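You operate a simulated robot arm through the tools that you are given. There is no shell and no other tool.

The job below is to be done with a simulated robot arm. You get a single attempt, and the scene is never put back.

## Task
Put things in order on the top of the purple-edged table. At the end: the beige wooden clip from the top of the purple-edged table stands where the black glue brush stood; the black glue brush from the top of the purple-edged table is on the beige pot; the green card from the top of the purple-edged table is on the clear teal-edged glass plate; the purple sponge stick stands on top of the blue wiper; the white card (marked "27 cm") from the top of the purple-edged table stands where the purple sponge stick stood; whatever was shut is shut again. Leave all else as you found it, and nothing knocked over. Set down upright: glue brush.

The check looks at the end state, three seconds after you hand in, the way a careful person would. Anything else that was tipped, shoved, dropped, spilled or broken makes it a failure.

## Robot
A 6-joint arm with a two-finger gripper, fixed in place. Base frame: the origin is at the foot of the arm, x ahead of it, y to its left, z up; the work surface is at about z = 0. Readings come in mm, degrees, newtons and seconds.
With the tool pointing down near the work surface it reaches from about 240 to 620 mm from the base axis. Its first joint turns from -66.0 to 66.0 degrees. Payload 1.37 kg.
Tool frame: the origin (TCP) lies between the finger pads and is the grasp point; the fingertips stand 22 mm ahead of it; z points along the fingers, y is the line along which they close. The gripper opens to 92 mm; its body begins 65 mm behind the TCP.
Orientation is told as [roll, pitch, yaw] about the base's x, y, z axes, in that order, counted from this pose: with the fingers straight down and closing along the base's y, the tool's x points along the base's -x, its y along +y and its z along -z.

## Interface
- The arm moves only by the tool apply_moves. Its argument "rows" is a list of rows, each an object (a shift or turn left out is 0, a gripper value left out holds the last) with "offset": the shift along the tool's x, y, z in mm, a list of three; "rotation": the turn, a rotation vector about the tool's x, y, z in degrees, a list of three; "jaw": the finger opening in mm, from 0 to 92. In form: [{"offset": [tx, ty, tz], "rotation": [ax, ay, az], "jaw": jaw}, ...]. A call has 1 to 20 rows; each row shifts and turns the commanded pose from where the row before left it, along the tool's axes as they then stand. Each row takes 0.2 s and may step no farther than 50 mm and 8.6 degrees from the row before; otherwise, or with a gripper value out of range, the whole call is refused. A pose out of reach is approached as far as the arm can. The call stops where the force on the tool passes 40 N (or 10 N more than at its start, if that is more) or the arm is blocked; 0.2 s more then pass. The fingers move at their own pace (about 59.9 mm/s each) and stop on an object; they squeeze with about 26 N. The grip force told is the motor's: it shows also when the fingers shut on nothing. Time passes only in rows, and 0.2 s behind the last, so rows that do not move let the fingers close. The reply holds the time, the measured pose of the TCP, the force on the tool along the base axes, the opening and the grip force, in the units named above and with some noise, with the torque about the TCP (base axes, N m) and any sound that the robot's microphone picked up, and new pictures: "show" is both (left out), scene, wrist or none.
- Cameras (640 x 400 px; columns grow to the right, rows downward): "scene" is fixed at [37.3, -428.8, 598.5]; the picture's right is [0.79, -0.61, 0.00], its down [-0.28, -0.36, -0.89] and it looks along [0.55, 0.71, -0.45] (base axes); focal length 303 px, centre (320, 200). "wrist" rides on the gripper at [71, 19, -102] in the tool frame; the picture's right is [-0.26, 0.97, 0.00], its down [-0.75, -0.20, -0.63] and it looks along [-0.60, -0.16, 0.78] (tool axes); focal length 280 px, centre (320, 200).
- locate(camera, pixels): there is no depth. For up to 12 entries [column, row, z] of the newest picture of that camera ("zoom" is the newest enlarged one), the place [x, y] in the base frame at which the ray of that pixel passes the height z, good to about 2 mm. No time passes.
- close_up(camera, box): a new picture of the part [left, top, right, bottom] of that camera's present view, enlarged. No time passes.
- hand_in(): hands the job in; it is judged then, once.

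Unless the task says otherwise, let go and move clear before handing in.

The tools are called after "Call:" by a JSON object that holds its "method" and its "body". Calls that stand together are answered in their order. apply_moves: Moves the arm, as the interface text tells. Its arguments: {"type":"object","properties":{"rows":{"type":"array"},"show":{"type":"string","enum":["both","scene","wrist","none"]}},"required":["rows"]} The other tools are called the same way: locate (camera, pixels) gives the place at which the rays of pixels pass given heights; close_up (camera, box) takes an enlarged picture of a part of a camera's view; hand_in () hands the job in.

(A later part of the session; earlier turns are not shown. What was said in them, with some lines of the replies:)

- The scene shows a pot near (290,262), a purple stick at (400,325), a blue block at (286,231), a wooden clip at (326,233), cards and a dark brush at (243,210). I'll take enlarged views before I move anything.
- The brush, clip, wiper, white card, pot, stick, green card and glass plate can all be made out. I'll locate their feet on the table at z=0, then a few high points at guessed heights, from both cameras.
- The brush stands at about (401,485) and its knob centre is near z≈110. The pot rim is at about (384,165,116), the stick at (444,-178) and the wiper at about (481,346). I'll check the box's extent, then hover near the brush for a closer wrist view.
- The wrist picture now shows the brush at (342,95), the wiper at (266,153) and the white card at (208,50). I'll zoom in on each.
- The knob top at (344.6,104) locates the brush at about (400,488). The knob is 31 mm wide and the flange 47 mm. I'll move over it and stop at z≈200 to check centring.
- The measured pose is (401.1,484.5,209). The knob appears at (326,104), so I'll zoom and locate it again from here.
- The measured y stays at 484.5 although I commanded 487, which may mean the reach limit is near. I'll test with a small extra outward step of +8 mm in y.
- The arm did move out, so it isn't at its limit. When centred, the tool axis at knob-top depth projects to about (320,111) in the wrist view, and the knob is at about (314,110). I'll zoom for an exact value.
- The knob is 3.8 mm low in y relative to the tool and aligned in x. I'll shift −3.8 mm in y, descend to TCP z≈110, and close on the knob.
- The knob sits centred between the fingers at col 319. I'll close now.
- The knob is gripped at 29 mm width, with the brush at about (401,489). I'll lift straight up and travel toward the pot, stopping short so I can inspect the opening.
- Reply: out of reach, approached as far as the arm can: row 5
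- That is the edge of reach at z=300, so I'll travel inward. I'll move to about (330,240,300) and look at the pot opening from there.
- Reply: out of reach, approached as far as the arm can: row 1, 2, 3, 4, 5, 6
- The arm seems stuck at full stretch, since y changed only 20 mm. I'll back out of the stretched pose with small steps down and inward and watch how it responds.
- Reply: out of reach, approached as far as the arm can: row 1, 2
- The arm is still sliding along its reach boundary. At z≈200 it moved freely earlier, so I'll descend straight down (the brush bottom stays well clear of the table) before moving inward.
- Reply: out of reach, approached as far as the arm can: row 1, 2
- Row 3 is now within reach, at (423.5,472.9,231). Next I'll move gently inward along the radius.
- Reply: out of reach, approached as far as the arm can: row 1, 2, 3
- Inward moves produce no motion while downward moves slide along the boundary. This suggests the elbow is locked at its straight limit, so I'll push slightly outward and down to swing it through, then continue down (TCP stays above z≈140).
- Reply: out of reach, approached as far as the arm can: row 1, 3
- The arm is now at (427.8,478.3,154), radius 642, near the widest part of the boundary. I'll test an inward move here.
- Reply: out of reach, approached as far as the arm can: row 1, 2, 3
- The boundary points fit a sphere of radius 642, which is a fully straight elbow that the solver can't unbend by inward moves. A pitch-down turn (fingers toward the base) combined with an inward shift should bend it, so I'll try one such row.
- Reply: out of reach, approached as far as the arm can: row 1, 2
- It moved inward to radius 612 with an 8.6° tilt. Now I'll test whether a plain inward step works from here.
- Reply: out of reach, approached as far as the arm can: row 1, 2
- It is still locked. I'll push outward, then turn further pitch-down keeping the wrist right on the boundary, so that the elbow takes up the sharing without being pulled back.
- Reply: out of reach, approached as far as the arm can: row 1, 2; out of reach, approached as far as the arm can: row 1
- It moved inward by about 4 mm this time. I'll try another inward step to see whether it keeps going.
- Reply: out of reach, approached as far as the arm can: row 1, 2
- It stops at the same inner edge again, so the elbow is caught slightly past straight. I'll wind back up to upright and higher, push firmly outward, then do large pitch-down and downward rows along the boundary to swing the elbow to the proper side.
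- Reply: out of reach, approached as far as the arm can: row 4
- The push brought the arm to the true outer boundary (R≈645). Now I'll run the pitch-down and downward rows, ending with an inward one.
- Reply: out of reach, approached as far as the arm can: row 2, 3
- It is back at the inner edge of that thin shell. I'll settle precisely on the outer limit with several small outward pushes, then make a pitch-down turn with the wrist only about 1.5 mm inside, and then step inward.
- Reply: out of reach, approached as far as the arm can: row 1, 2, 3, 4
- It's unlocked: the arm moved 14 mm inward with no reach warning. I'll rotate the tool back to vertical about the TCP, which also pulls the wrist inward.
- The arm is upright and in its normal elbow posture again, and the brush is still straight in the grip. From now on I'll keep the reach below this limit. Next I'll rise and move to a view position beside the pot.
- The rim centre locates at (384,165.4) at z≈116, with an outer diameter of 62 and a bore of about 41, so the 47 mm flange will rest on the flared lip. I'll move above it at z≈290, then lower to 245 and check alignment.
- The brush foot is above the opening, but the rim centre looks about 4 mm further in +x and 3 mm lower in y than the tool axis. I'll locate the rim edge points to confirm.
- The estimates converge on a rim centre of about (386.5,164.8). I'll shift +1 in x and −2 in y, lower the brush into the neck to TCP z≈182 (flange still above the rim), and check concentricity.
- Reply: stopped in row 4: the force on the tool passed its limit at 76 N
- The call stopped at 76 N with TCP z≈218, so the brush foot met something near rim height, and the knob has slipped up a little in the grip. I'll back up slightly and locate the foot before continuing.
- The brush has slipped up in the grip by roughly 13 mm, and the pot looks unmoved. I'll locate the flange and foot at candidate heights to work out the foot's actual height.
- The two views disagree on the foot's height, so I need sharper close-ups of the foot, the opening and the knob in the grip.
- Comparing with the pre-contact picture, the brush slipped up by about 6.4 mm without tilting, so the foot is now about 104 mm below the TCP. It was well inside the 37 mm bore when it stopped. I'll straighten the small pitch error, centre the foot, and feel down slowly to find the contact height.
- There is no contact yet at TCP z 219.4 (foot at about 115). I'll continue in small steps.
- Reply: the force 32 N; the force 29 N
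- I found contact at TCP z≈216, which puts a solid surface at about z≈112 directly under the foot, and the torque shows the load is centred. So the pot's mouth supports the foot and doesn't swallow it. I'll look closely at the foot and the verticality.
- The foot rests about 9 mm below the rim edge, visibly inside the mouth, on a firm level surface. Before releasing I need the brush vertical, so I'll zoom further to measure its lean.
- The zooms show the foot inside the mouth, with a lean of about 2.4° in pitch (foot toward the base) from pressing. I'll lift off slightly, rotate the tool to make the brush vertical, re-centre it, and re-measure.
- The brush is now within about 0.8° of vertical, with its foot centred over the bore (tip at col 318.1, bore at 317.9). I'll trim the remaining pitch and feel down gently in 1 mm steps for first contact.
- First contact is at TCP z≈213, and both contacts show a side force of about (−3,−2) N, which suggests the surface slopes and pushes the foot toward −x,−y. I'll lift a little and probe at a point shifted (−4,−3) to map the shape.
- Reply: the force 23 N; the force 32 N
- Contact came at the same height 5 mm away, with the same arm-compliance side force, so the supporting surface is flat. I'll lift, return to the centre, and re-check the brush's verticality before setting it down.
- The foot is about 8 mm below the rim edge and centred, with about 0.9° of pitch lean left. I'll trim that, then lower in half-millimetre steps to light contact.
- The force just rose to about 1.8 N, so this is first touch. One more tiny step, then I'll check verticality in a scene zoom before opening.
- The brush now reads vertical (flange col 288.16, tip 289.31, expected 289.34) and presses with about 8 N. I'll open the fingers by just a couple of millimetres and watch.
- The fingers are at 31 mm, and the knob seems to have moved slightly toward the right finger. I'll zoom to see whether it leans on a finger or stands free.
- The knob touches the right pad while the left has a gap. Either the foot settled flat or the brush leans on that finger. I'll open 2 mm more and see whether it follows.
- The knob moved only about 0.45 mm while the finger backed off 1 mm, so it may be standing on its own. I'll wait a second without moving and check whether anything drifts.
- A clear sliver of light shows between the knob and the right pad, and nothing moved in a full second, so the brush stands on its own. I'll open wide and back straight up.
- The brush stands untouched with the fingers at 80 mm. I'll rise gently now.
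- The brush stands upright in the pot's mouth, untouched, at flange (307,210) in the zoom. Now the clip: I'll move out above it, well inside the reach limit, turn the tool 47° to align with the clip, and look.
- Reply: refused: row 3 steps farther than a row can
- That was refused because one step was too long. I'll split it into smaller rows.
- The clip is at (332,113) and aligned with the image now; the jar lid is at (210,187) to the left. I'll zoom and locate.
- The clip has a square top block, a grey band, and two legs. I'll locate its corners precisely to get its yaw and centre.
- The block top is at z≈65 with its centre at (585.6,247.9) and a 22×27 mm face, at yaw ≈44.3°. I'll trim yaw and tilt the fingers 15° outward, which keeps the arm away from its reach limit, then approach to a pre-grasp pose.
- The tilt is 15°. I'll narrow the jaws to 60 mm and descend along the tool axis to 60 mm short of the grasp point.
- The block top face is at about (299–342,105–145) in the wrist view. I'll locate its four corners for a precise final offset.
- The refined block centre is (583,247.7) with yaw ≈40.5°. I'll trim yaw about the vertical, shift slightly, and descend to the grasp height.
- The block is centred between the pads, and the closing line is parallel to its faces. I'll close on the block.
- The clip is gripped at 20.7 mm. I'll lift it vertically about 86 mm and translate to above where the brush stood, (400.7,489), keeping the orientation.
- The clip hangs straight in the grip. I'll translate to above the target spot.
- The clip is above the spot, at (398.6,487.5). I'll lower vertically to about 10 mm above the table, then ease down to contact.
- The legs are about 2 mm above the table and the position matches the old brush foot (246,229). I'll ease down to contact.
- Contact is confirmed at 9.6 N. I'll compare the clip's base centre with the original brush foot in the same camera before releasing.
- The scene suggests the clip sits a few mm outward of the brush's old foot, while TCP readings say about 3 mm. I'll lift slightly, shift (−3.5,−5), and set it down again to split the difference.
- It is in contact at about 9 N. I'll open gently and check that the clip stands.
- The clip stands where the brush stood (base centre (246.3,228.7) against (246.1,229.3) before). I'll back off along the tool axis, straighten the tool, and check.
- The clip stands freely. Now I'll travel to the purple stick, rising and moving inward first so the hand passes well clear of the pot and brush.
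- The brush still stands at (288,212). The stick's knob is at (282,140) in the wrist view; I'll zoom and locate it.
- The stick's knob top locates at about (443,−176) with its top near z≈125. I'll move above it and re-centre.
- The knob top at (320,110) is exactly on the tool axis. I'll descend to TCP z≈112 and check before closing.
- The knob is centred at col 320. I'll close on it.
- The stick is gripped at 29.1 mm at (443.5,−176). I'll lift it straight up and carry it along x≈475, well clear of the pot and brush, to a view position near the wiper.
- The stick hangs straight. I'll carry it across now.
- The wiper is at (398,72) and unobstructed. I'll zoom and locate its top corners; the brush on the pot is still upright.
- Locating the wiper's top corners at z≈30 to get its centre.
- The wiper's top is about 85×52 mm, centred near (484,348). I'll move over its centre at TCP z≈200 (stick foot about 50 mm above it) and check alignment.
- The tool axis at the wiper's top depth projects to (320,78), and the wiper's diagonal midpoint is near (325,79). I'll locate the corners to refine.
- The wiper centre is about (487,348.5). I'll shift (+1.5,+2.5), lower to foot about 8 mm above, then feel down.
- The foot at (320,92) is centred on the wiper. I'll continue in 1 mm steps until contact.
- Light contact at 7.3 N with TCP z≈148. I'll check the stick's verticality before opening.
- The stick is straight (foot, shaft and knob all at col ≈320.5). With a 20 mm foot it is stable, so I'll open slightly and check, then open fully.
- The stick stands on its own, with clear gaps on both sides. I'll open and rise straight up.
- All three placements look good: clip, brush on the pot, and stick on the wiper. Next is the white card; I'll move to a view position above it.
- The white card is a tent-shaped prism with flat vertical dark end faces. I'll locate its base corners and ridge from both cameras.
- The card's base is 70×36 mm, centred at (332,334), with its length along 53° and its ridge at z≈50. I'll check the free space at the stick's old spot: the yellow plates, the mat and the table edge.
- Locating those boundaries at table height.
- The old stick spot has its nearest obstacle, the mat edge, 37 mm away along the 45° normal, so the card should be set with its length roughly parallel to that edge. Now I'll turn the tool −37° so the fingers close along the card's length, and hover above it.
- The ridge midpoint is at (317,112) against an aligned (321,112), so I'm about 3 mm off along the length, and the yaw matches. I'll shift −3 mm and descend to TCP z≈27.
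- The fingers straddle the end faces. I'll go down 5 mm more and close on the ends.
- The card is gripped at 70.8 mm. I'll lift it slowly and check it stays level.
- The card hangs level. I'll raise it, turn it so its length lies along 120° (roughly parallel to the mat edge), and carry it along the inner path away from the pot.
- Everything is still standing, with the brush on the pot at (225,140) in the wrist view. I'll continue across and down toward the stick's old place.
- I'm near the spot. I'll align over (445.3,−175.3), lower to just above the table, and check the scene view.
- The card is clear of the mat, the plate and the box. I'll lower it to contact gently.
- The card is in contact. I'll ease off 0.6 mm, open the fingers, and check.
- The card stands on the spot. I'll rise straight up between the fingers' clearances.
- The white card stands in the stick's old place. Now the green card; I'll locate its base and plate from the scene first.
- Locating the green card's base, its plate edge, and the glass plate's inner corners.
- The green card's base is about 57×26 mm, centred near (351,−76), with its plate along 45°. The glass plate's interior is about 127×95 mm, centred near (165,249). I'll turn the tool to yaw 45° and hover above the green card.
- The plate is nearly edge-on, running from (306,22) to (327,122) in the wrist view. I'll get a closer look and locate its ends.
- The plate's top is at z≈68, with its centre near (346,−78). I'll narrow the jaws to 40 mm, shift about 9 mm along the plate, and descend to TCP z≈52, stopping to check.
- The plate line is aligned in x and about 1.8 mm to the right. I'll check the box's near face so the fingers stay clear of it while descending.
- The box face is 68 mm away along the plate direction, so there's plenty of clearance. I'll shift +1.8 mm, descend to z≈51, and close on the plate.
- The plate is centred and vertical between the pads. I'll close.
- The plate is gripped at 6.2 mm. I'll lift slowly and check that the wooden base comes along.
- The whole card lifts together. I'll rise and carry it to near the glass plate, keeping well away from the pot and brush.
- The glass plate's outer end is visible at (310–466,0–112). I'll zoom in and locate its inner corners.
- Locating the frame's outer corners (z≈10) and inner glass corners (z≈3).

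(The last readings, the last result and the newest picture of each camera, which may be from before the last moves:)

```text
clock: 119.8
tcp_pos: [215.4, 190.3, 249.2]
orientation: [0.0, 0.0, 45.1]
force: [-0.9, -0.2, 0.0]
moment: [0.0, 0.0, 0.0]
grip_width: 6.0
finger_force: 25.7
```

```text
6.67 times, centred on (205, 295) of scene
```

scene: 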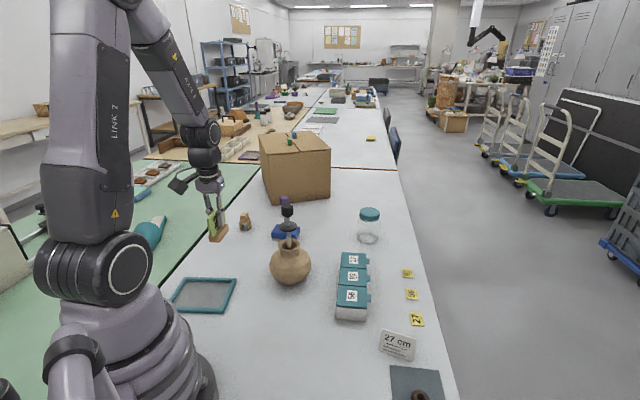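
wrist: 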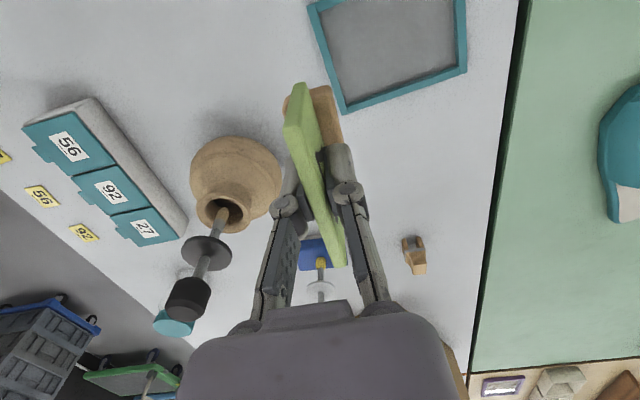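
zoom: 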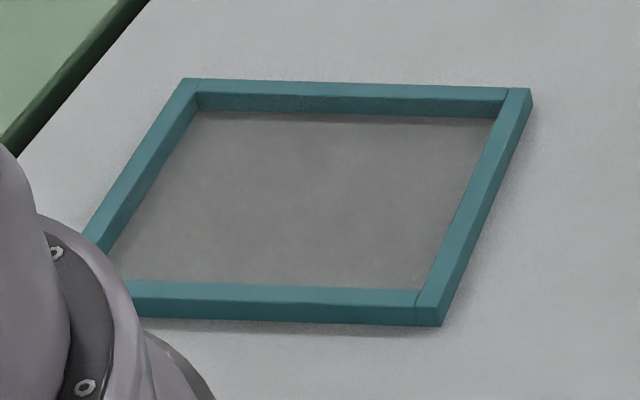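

Both cameras agree: the glass interior centre is about (161,250). I'll move the card above (165,247) and lower to about 12 mm above the glass.

Call:
{"method": "apply_moves", "body": {"rows": [{"offset": [-1.5, 38.6, 0]}, {"offset": [-1.5, 38.6, 0]}, {"offset": [0, 0, 45]}, {"offset": [0, 0, 45]}, {"offset": [0, 0, 45]}, {"offset": [0, 0, 35]}, {}], "show": "both"}}

Call:
{"method": "close_up", "body": {"camera": "scene", "box": [150, 225, 260, 325]}}

```text
clock: 121.4
tcp_pos: [163.1, 244.2, 79.8]
orientation: [-0.1, -0.1, 45.0]
force: [-1.1, -0.1, -0.5]
moment: [-0.01, 0.03, 0.02]
grip_width: 5.9
finger_force: 25.9
```

scene: 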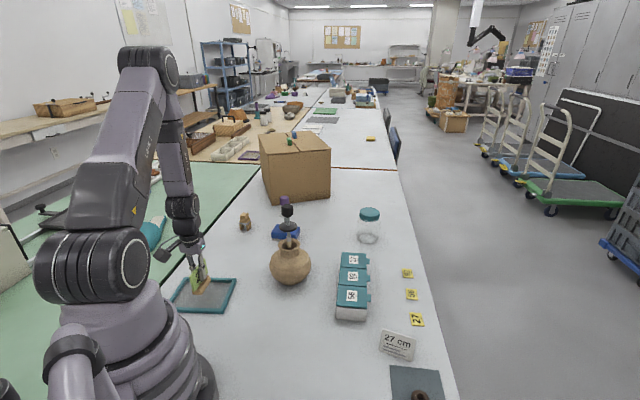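
wrist: 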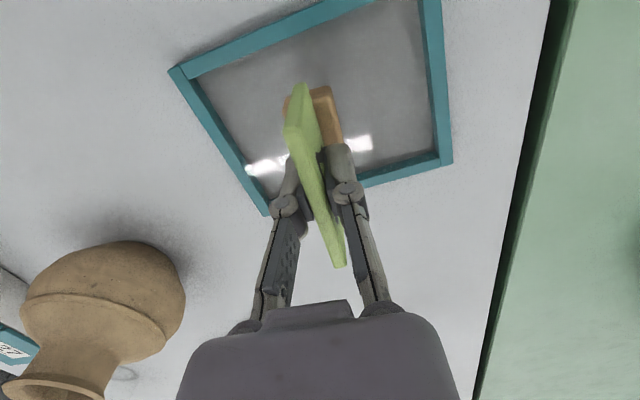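

```text
4.00 times, centred on (205, 275) of scene
```

zoom: 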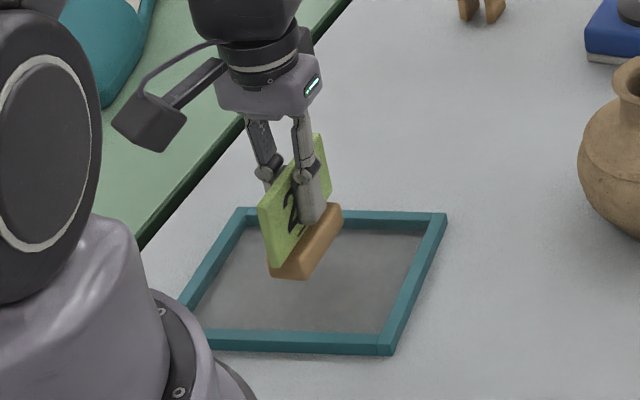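

The card will land near the middle of the glass. I'll lower it in small steps until light contact.

Call:
{"method": "apply_moves", "body": {"rows": [{"offset": [0, 0, 10]}, {"offset": [0, 0, 6]}, {}], "show": "none"}}

Call:
{"method": "apply_moves", "body": {"rows": [{"offset": [0, 0, 2]}, {"offset": [0, 0, 1]}, {}], "show": "none"}}

Call:
{"method": "apply_moves", "body": {"rows": [{"offset": [0, 0, 1]}, {}], "show": "none"}}

Call:
{"method": "apply_moves", "body": {"rows": [{"offset": [0, 0, 1]}, {}], "show": "none"}}

```text
clock: 122.2
tcp_pos: [163.3, 247.8, 64.3]
orientation: [0.0, -0.2, 45.1]
force: [-0.2, 0.1, -0.7]
moment: [-0.03, -0.02, -0.01]
grip_width: 6.1
finger_force: 25.9
```

```text
clock: 123.0
tcp_pos: [162.7, 247.6, 60.4]
orientation: [0.1, 0.0, 44.9]
force: [-1.6, -0.9, 21.8]
moment: [-0.02, 0.06, 0.01]
grip_width: 5.9
finger_force: 25.9
```

```text
clock: 123.6
tcp_pos: [163.5, 247.9, 59.9]
orientation: [0.0, -0.1, 44.9]
force: [0.9, -0.7, 21.7]
moment: [-0.04, -0.02, 0.02]
grip_width: 5.7
finger_force: 26.1
```

```text
clock: 124.2
tcp_pos: [161.1, 246.7, 58.6]
orientation: [0.0, -0.1, 44.9]
force: [0.2, -0.4, 22.2]
moment: [-0.01, -0.06, 0.03]
grip_width: 6.2
finger_force: 26.2
```

The base is in firm contact with the glass and the grip slipped slightly on the plate. I'll open now.

Call:
{"method": "apply_moves", "body": {"rows": [{"jaw": 10}, {"jaw": 20}, {"jaw": 36}, {}], "show": "wrist"}}

Call:
{"method": "close_up", "body": {"camera": "scene", "box": [150, 225, 260, 325]}}

```text
clock: 125.2
tcp_pos: [161.9, 247.2, 59.5]
orientation: [0.0, 0.0, 45.0]
force: [0.0, 0.2, -0.3]
moment: [0.0, -0.01, 0.0]
grip_width: 36.5
finger_force: 0.3
```

wrist: 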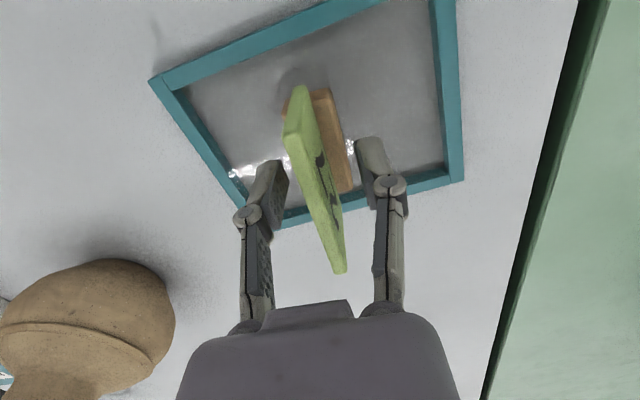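

```text
4.00 times, centred on (205, 275) of scene
```

zoom: 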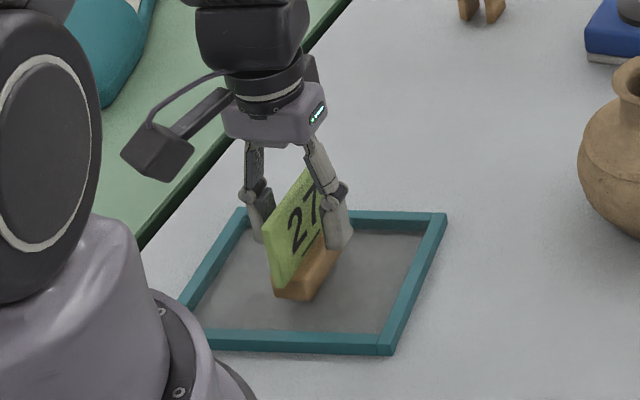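

The green card stands on the glass inside the frame. I'll rise straight up and clear.

Call:
{"method": "apply_moves", "body": {"rows": [{"offset": [0, 0, -12]}, {"offset": [0, 0, -30]}, {"offset": [0, 0, -45]}, {"offset": [0, 0, -45]}, {"offset": [0, 0, -45]}, {}], "show": "both"}}

Call:
{"method": "close_up", "body": {"camera": "scene", "box": [150, 225, 260, 325]}}

Call:
{"method": "close_up", "body": {"camera": "scene", "box": [228, 185, 340, 290]}}

Call:
{"method": "close_up", "body": {"camera": "scene", "box": [320, 190, 460, 400]}}

```text
clock: 126.6
tcp_pos: [162.4, 247.4, 235.6]
orientation: [0.0, 0.0, 44.9]
force: [-0.3, 0.0, 0.5]
moment: [0.03, 0.02, 0.02]
grip_width: 35.9
finger_force: 0.1
```

scene: 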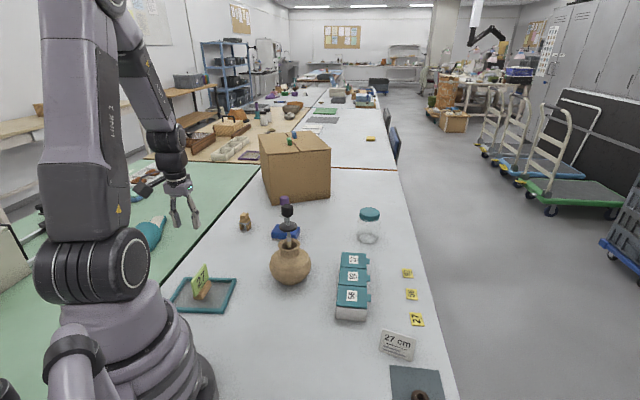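
wrist: 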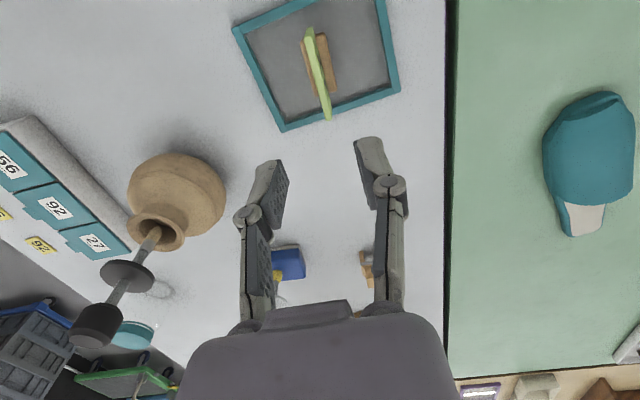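

```text
4.00 times, centred on (205, 275) of scene
```

zoom: 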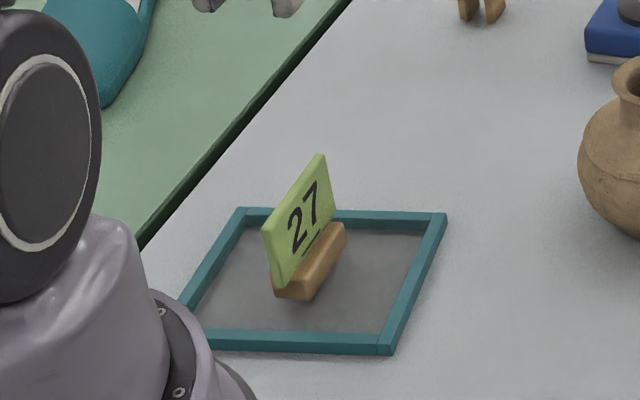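

```text
3.81 times, centred on (284, 238) of scene
```

zoom: 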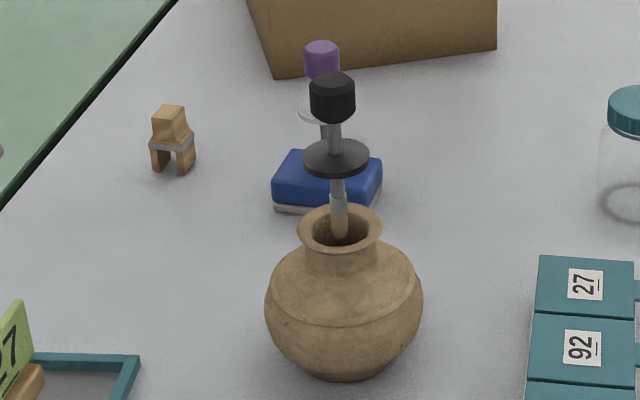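

```text
1.90 times, centred on (390, 295) of scene
```

zoom: 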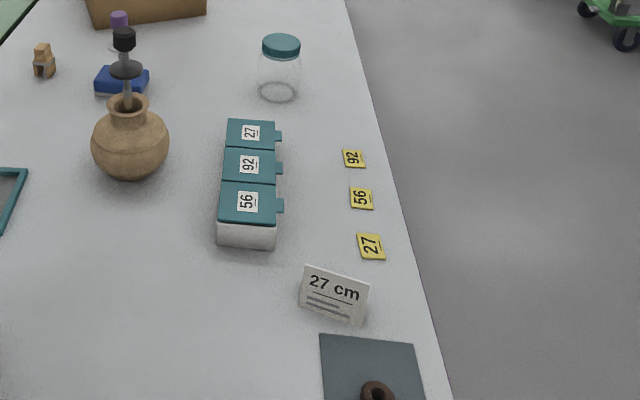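

All items are in place. For a last check I'll compare the white card's base position with where the stick stood.

Call:
{"method": "close_up", "body": {"camera": "scene", "box": [370, 325, 425, 370]}}

Call:
{"method": "locate", "body": {"camera": "scene", "pixels": [[379.1, 350.6, 0], [412, 361.6, 0], [397, 351.3, 0]]}}

```text
8.89 times, centred on (398, 348) of scene
```

zoom: 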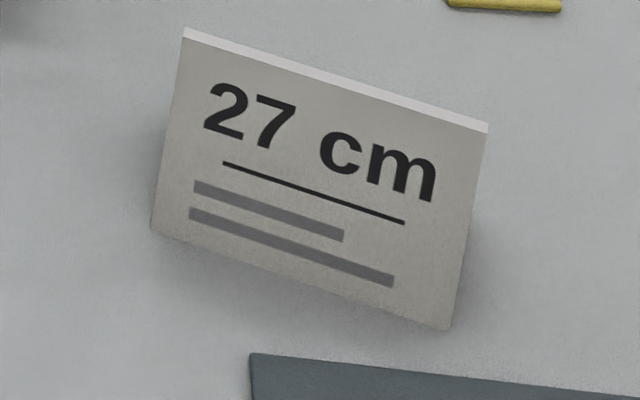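

```text
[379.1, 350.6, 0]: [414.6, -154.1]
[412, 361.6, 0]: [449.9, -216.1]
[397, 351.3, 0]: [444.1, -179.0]
```

The white card's centre is within about 4 mm of the stick's old spot. I'll raise the arm a bit more, pause, and take a last look before handing in.

Call:
{"method": "apply_moves", "body": {"rows": [{"offset": [0, 0, -40]}, {"offset": [0, 0, -40]}, {}, {}, {}, {}, {}], "show": "both"}}

Call:
{"method": "close_up", "body": {"camera": "scene", "box": [266, 190, 314, 255]}}

```text
clock: 128.2
tcp_pos: [163.4, 246.6, 315.8]
orientation: [-0.1, 0.0, 45.0]
force: [0.2, 0.3, 0.3]
moment: [0.03, -0.02, -0.01]
grip_width: 36.0
finger_force: 0.1
```

scene: 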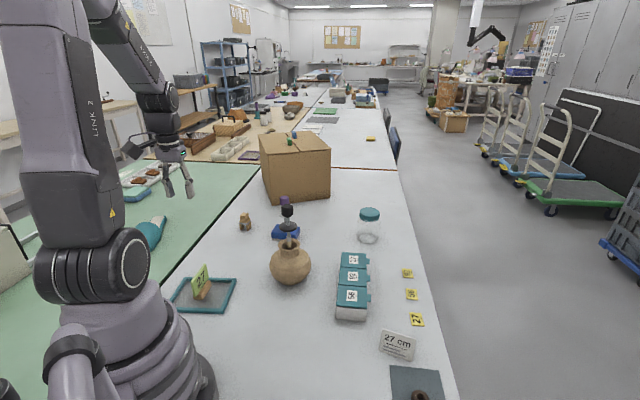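
wrist: 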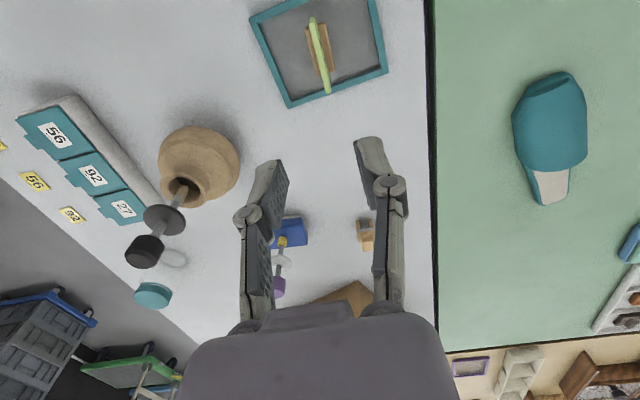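

```text
6.15 times, centred on (290, 222) of scene
```

zoom: 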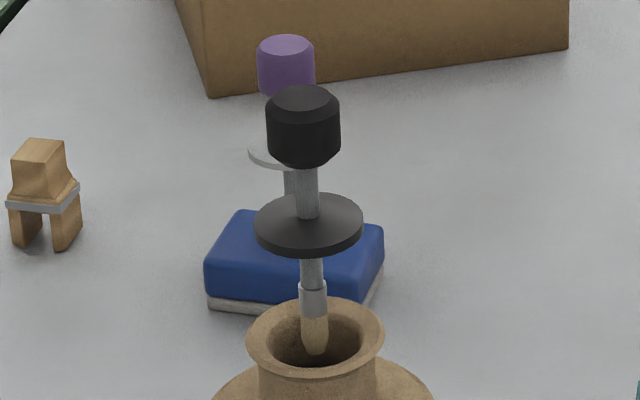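

The last pictures show everything in place and still. The brush is upright on the pot at (288,212), and the clip is on the brush's old spot at (245,222). The stick stands on the wiper, the white card is on the stick's spot, and the green card is on the glass plate. Nothing was opened, all lids are shut, and the gripper is empty and clear, so I'm handing in.

Call:
{"method": "hand_in", "body": {}}

```text
The job is handed in.
```

I handed the job in with everything on the list in place. In the last pictures every item was standing still and nothing had been knocked over.

- **Clip:** it stands where the black glue brush stood, within about 3–5 mm.
- **Glue brush:** it stands upright on the beige pot, with its tip about 9 mm inside the mouth. I expected the tip to go down into the pot so the disc would rest on the rim. A flat, solid surface just below the rim stopped it, so the brush stands on its tip there. My first try met that surface at 76 N. The brush slipped about 6 mm up in the grip, and the pot did not move. The brush stayed upright for the rest of the job, about 80 seconds.
- **Purple sponge stick:** it stands near the centre of the blue wiper.
- **White card ("27 cm"):** it stands within about 4 mm of the stick's old spot. I turned it so it would not touch the grey mat.
- **Green card:** it stands on the glass inside the teal frame.

I did not open anything, so every lid is still shut. The gripper was empty and clear when I handed in.
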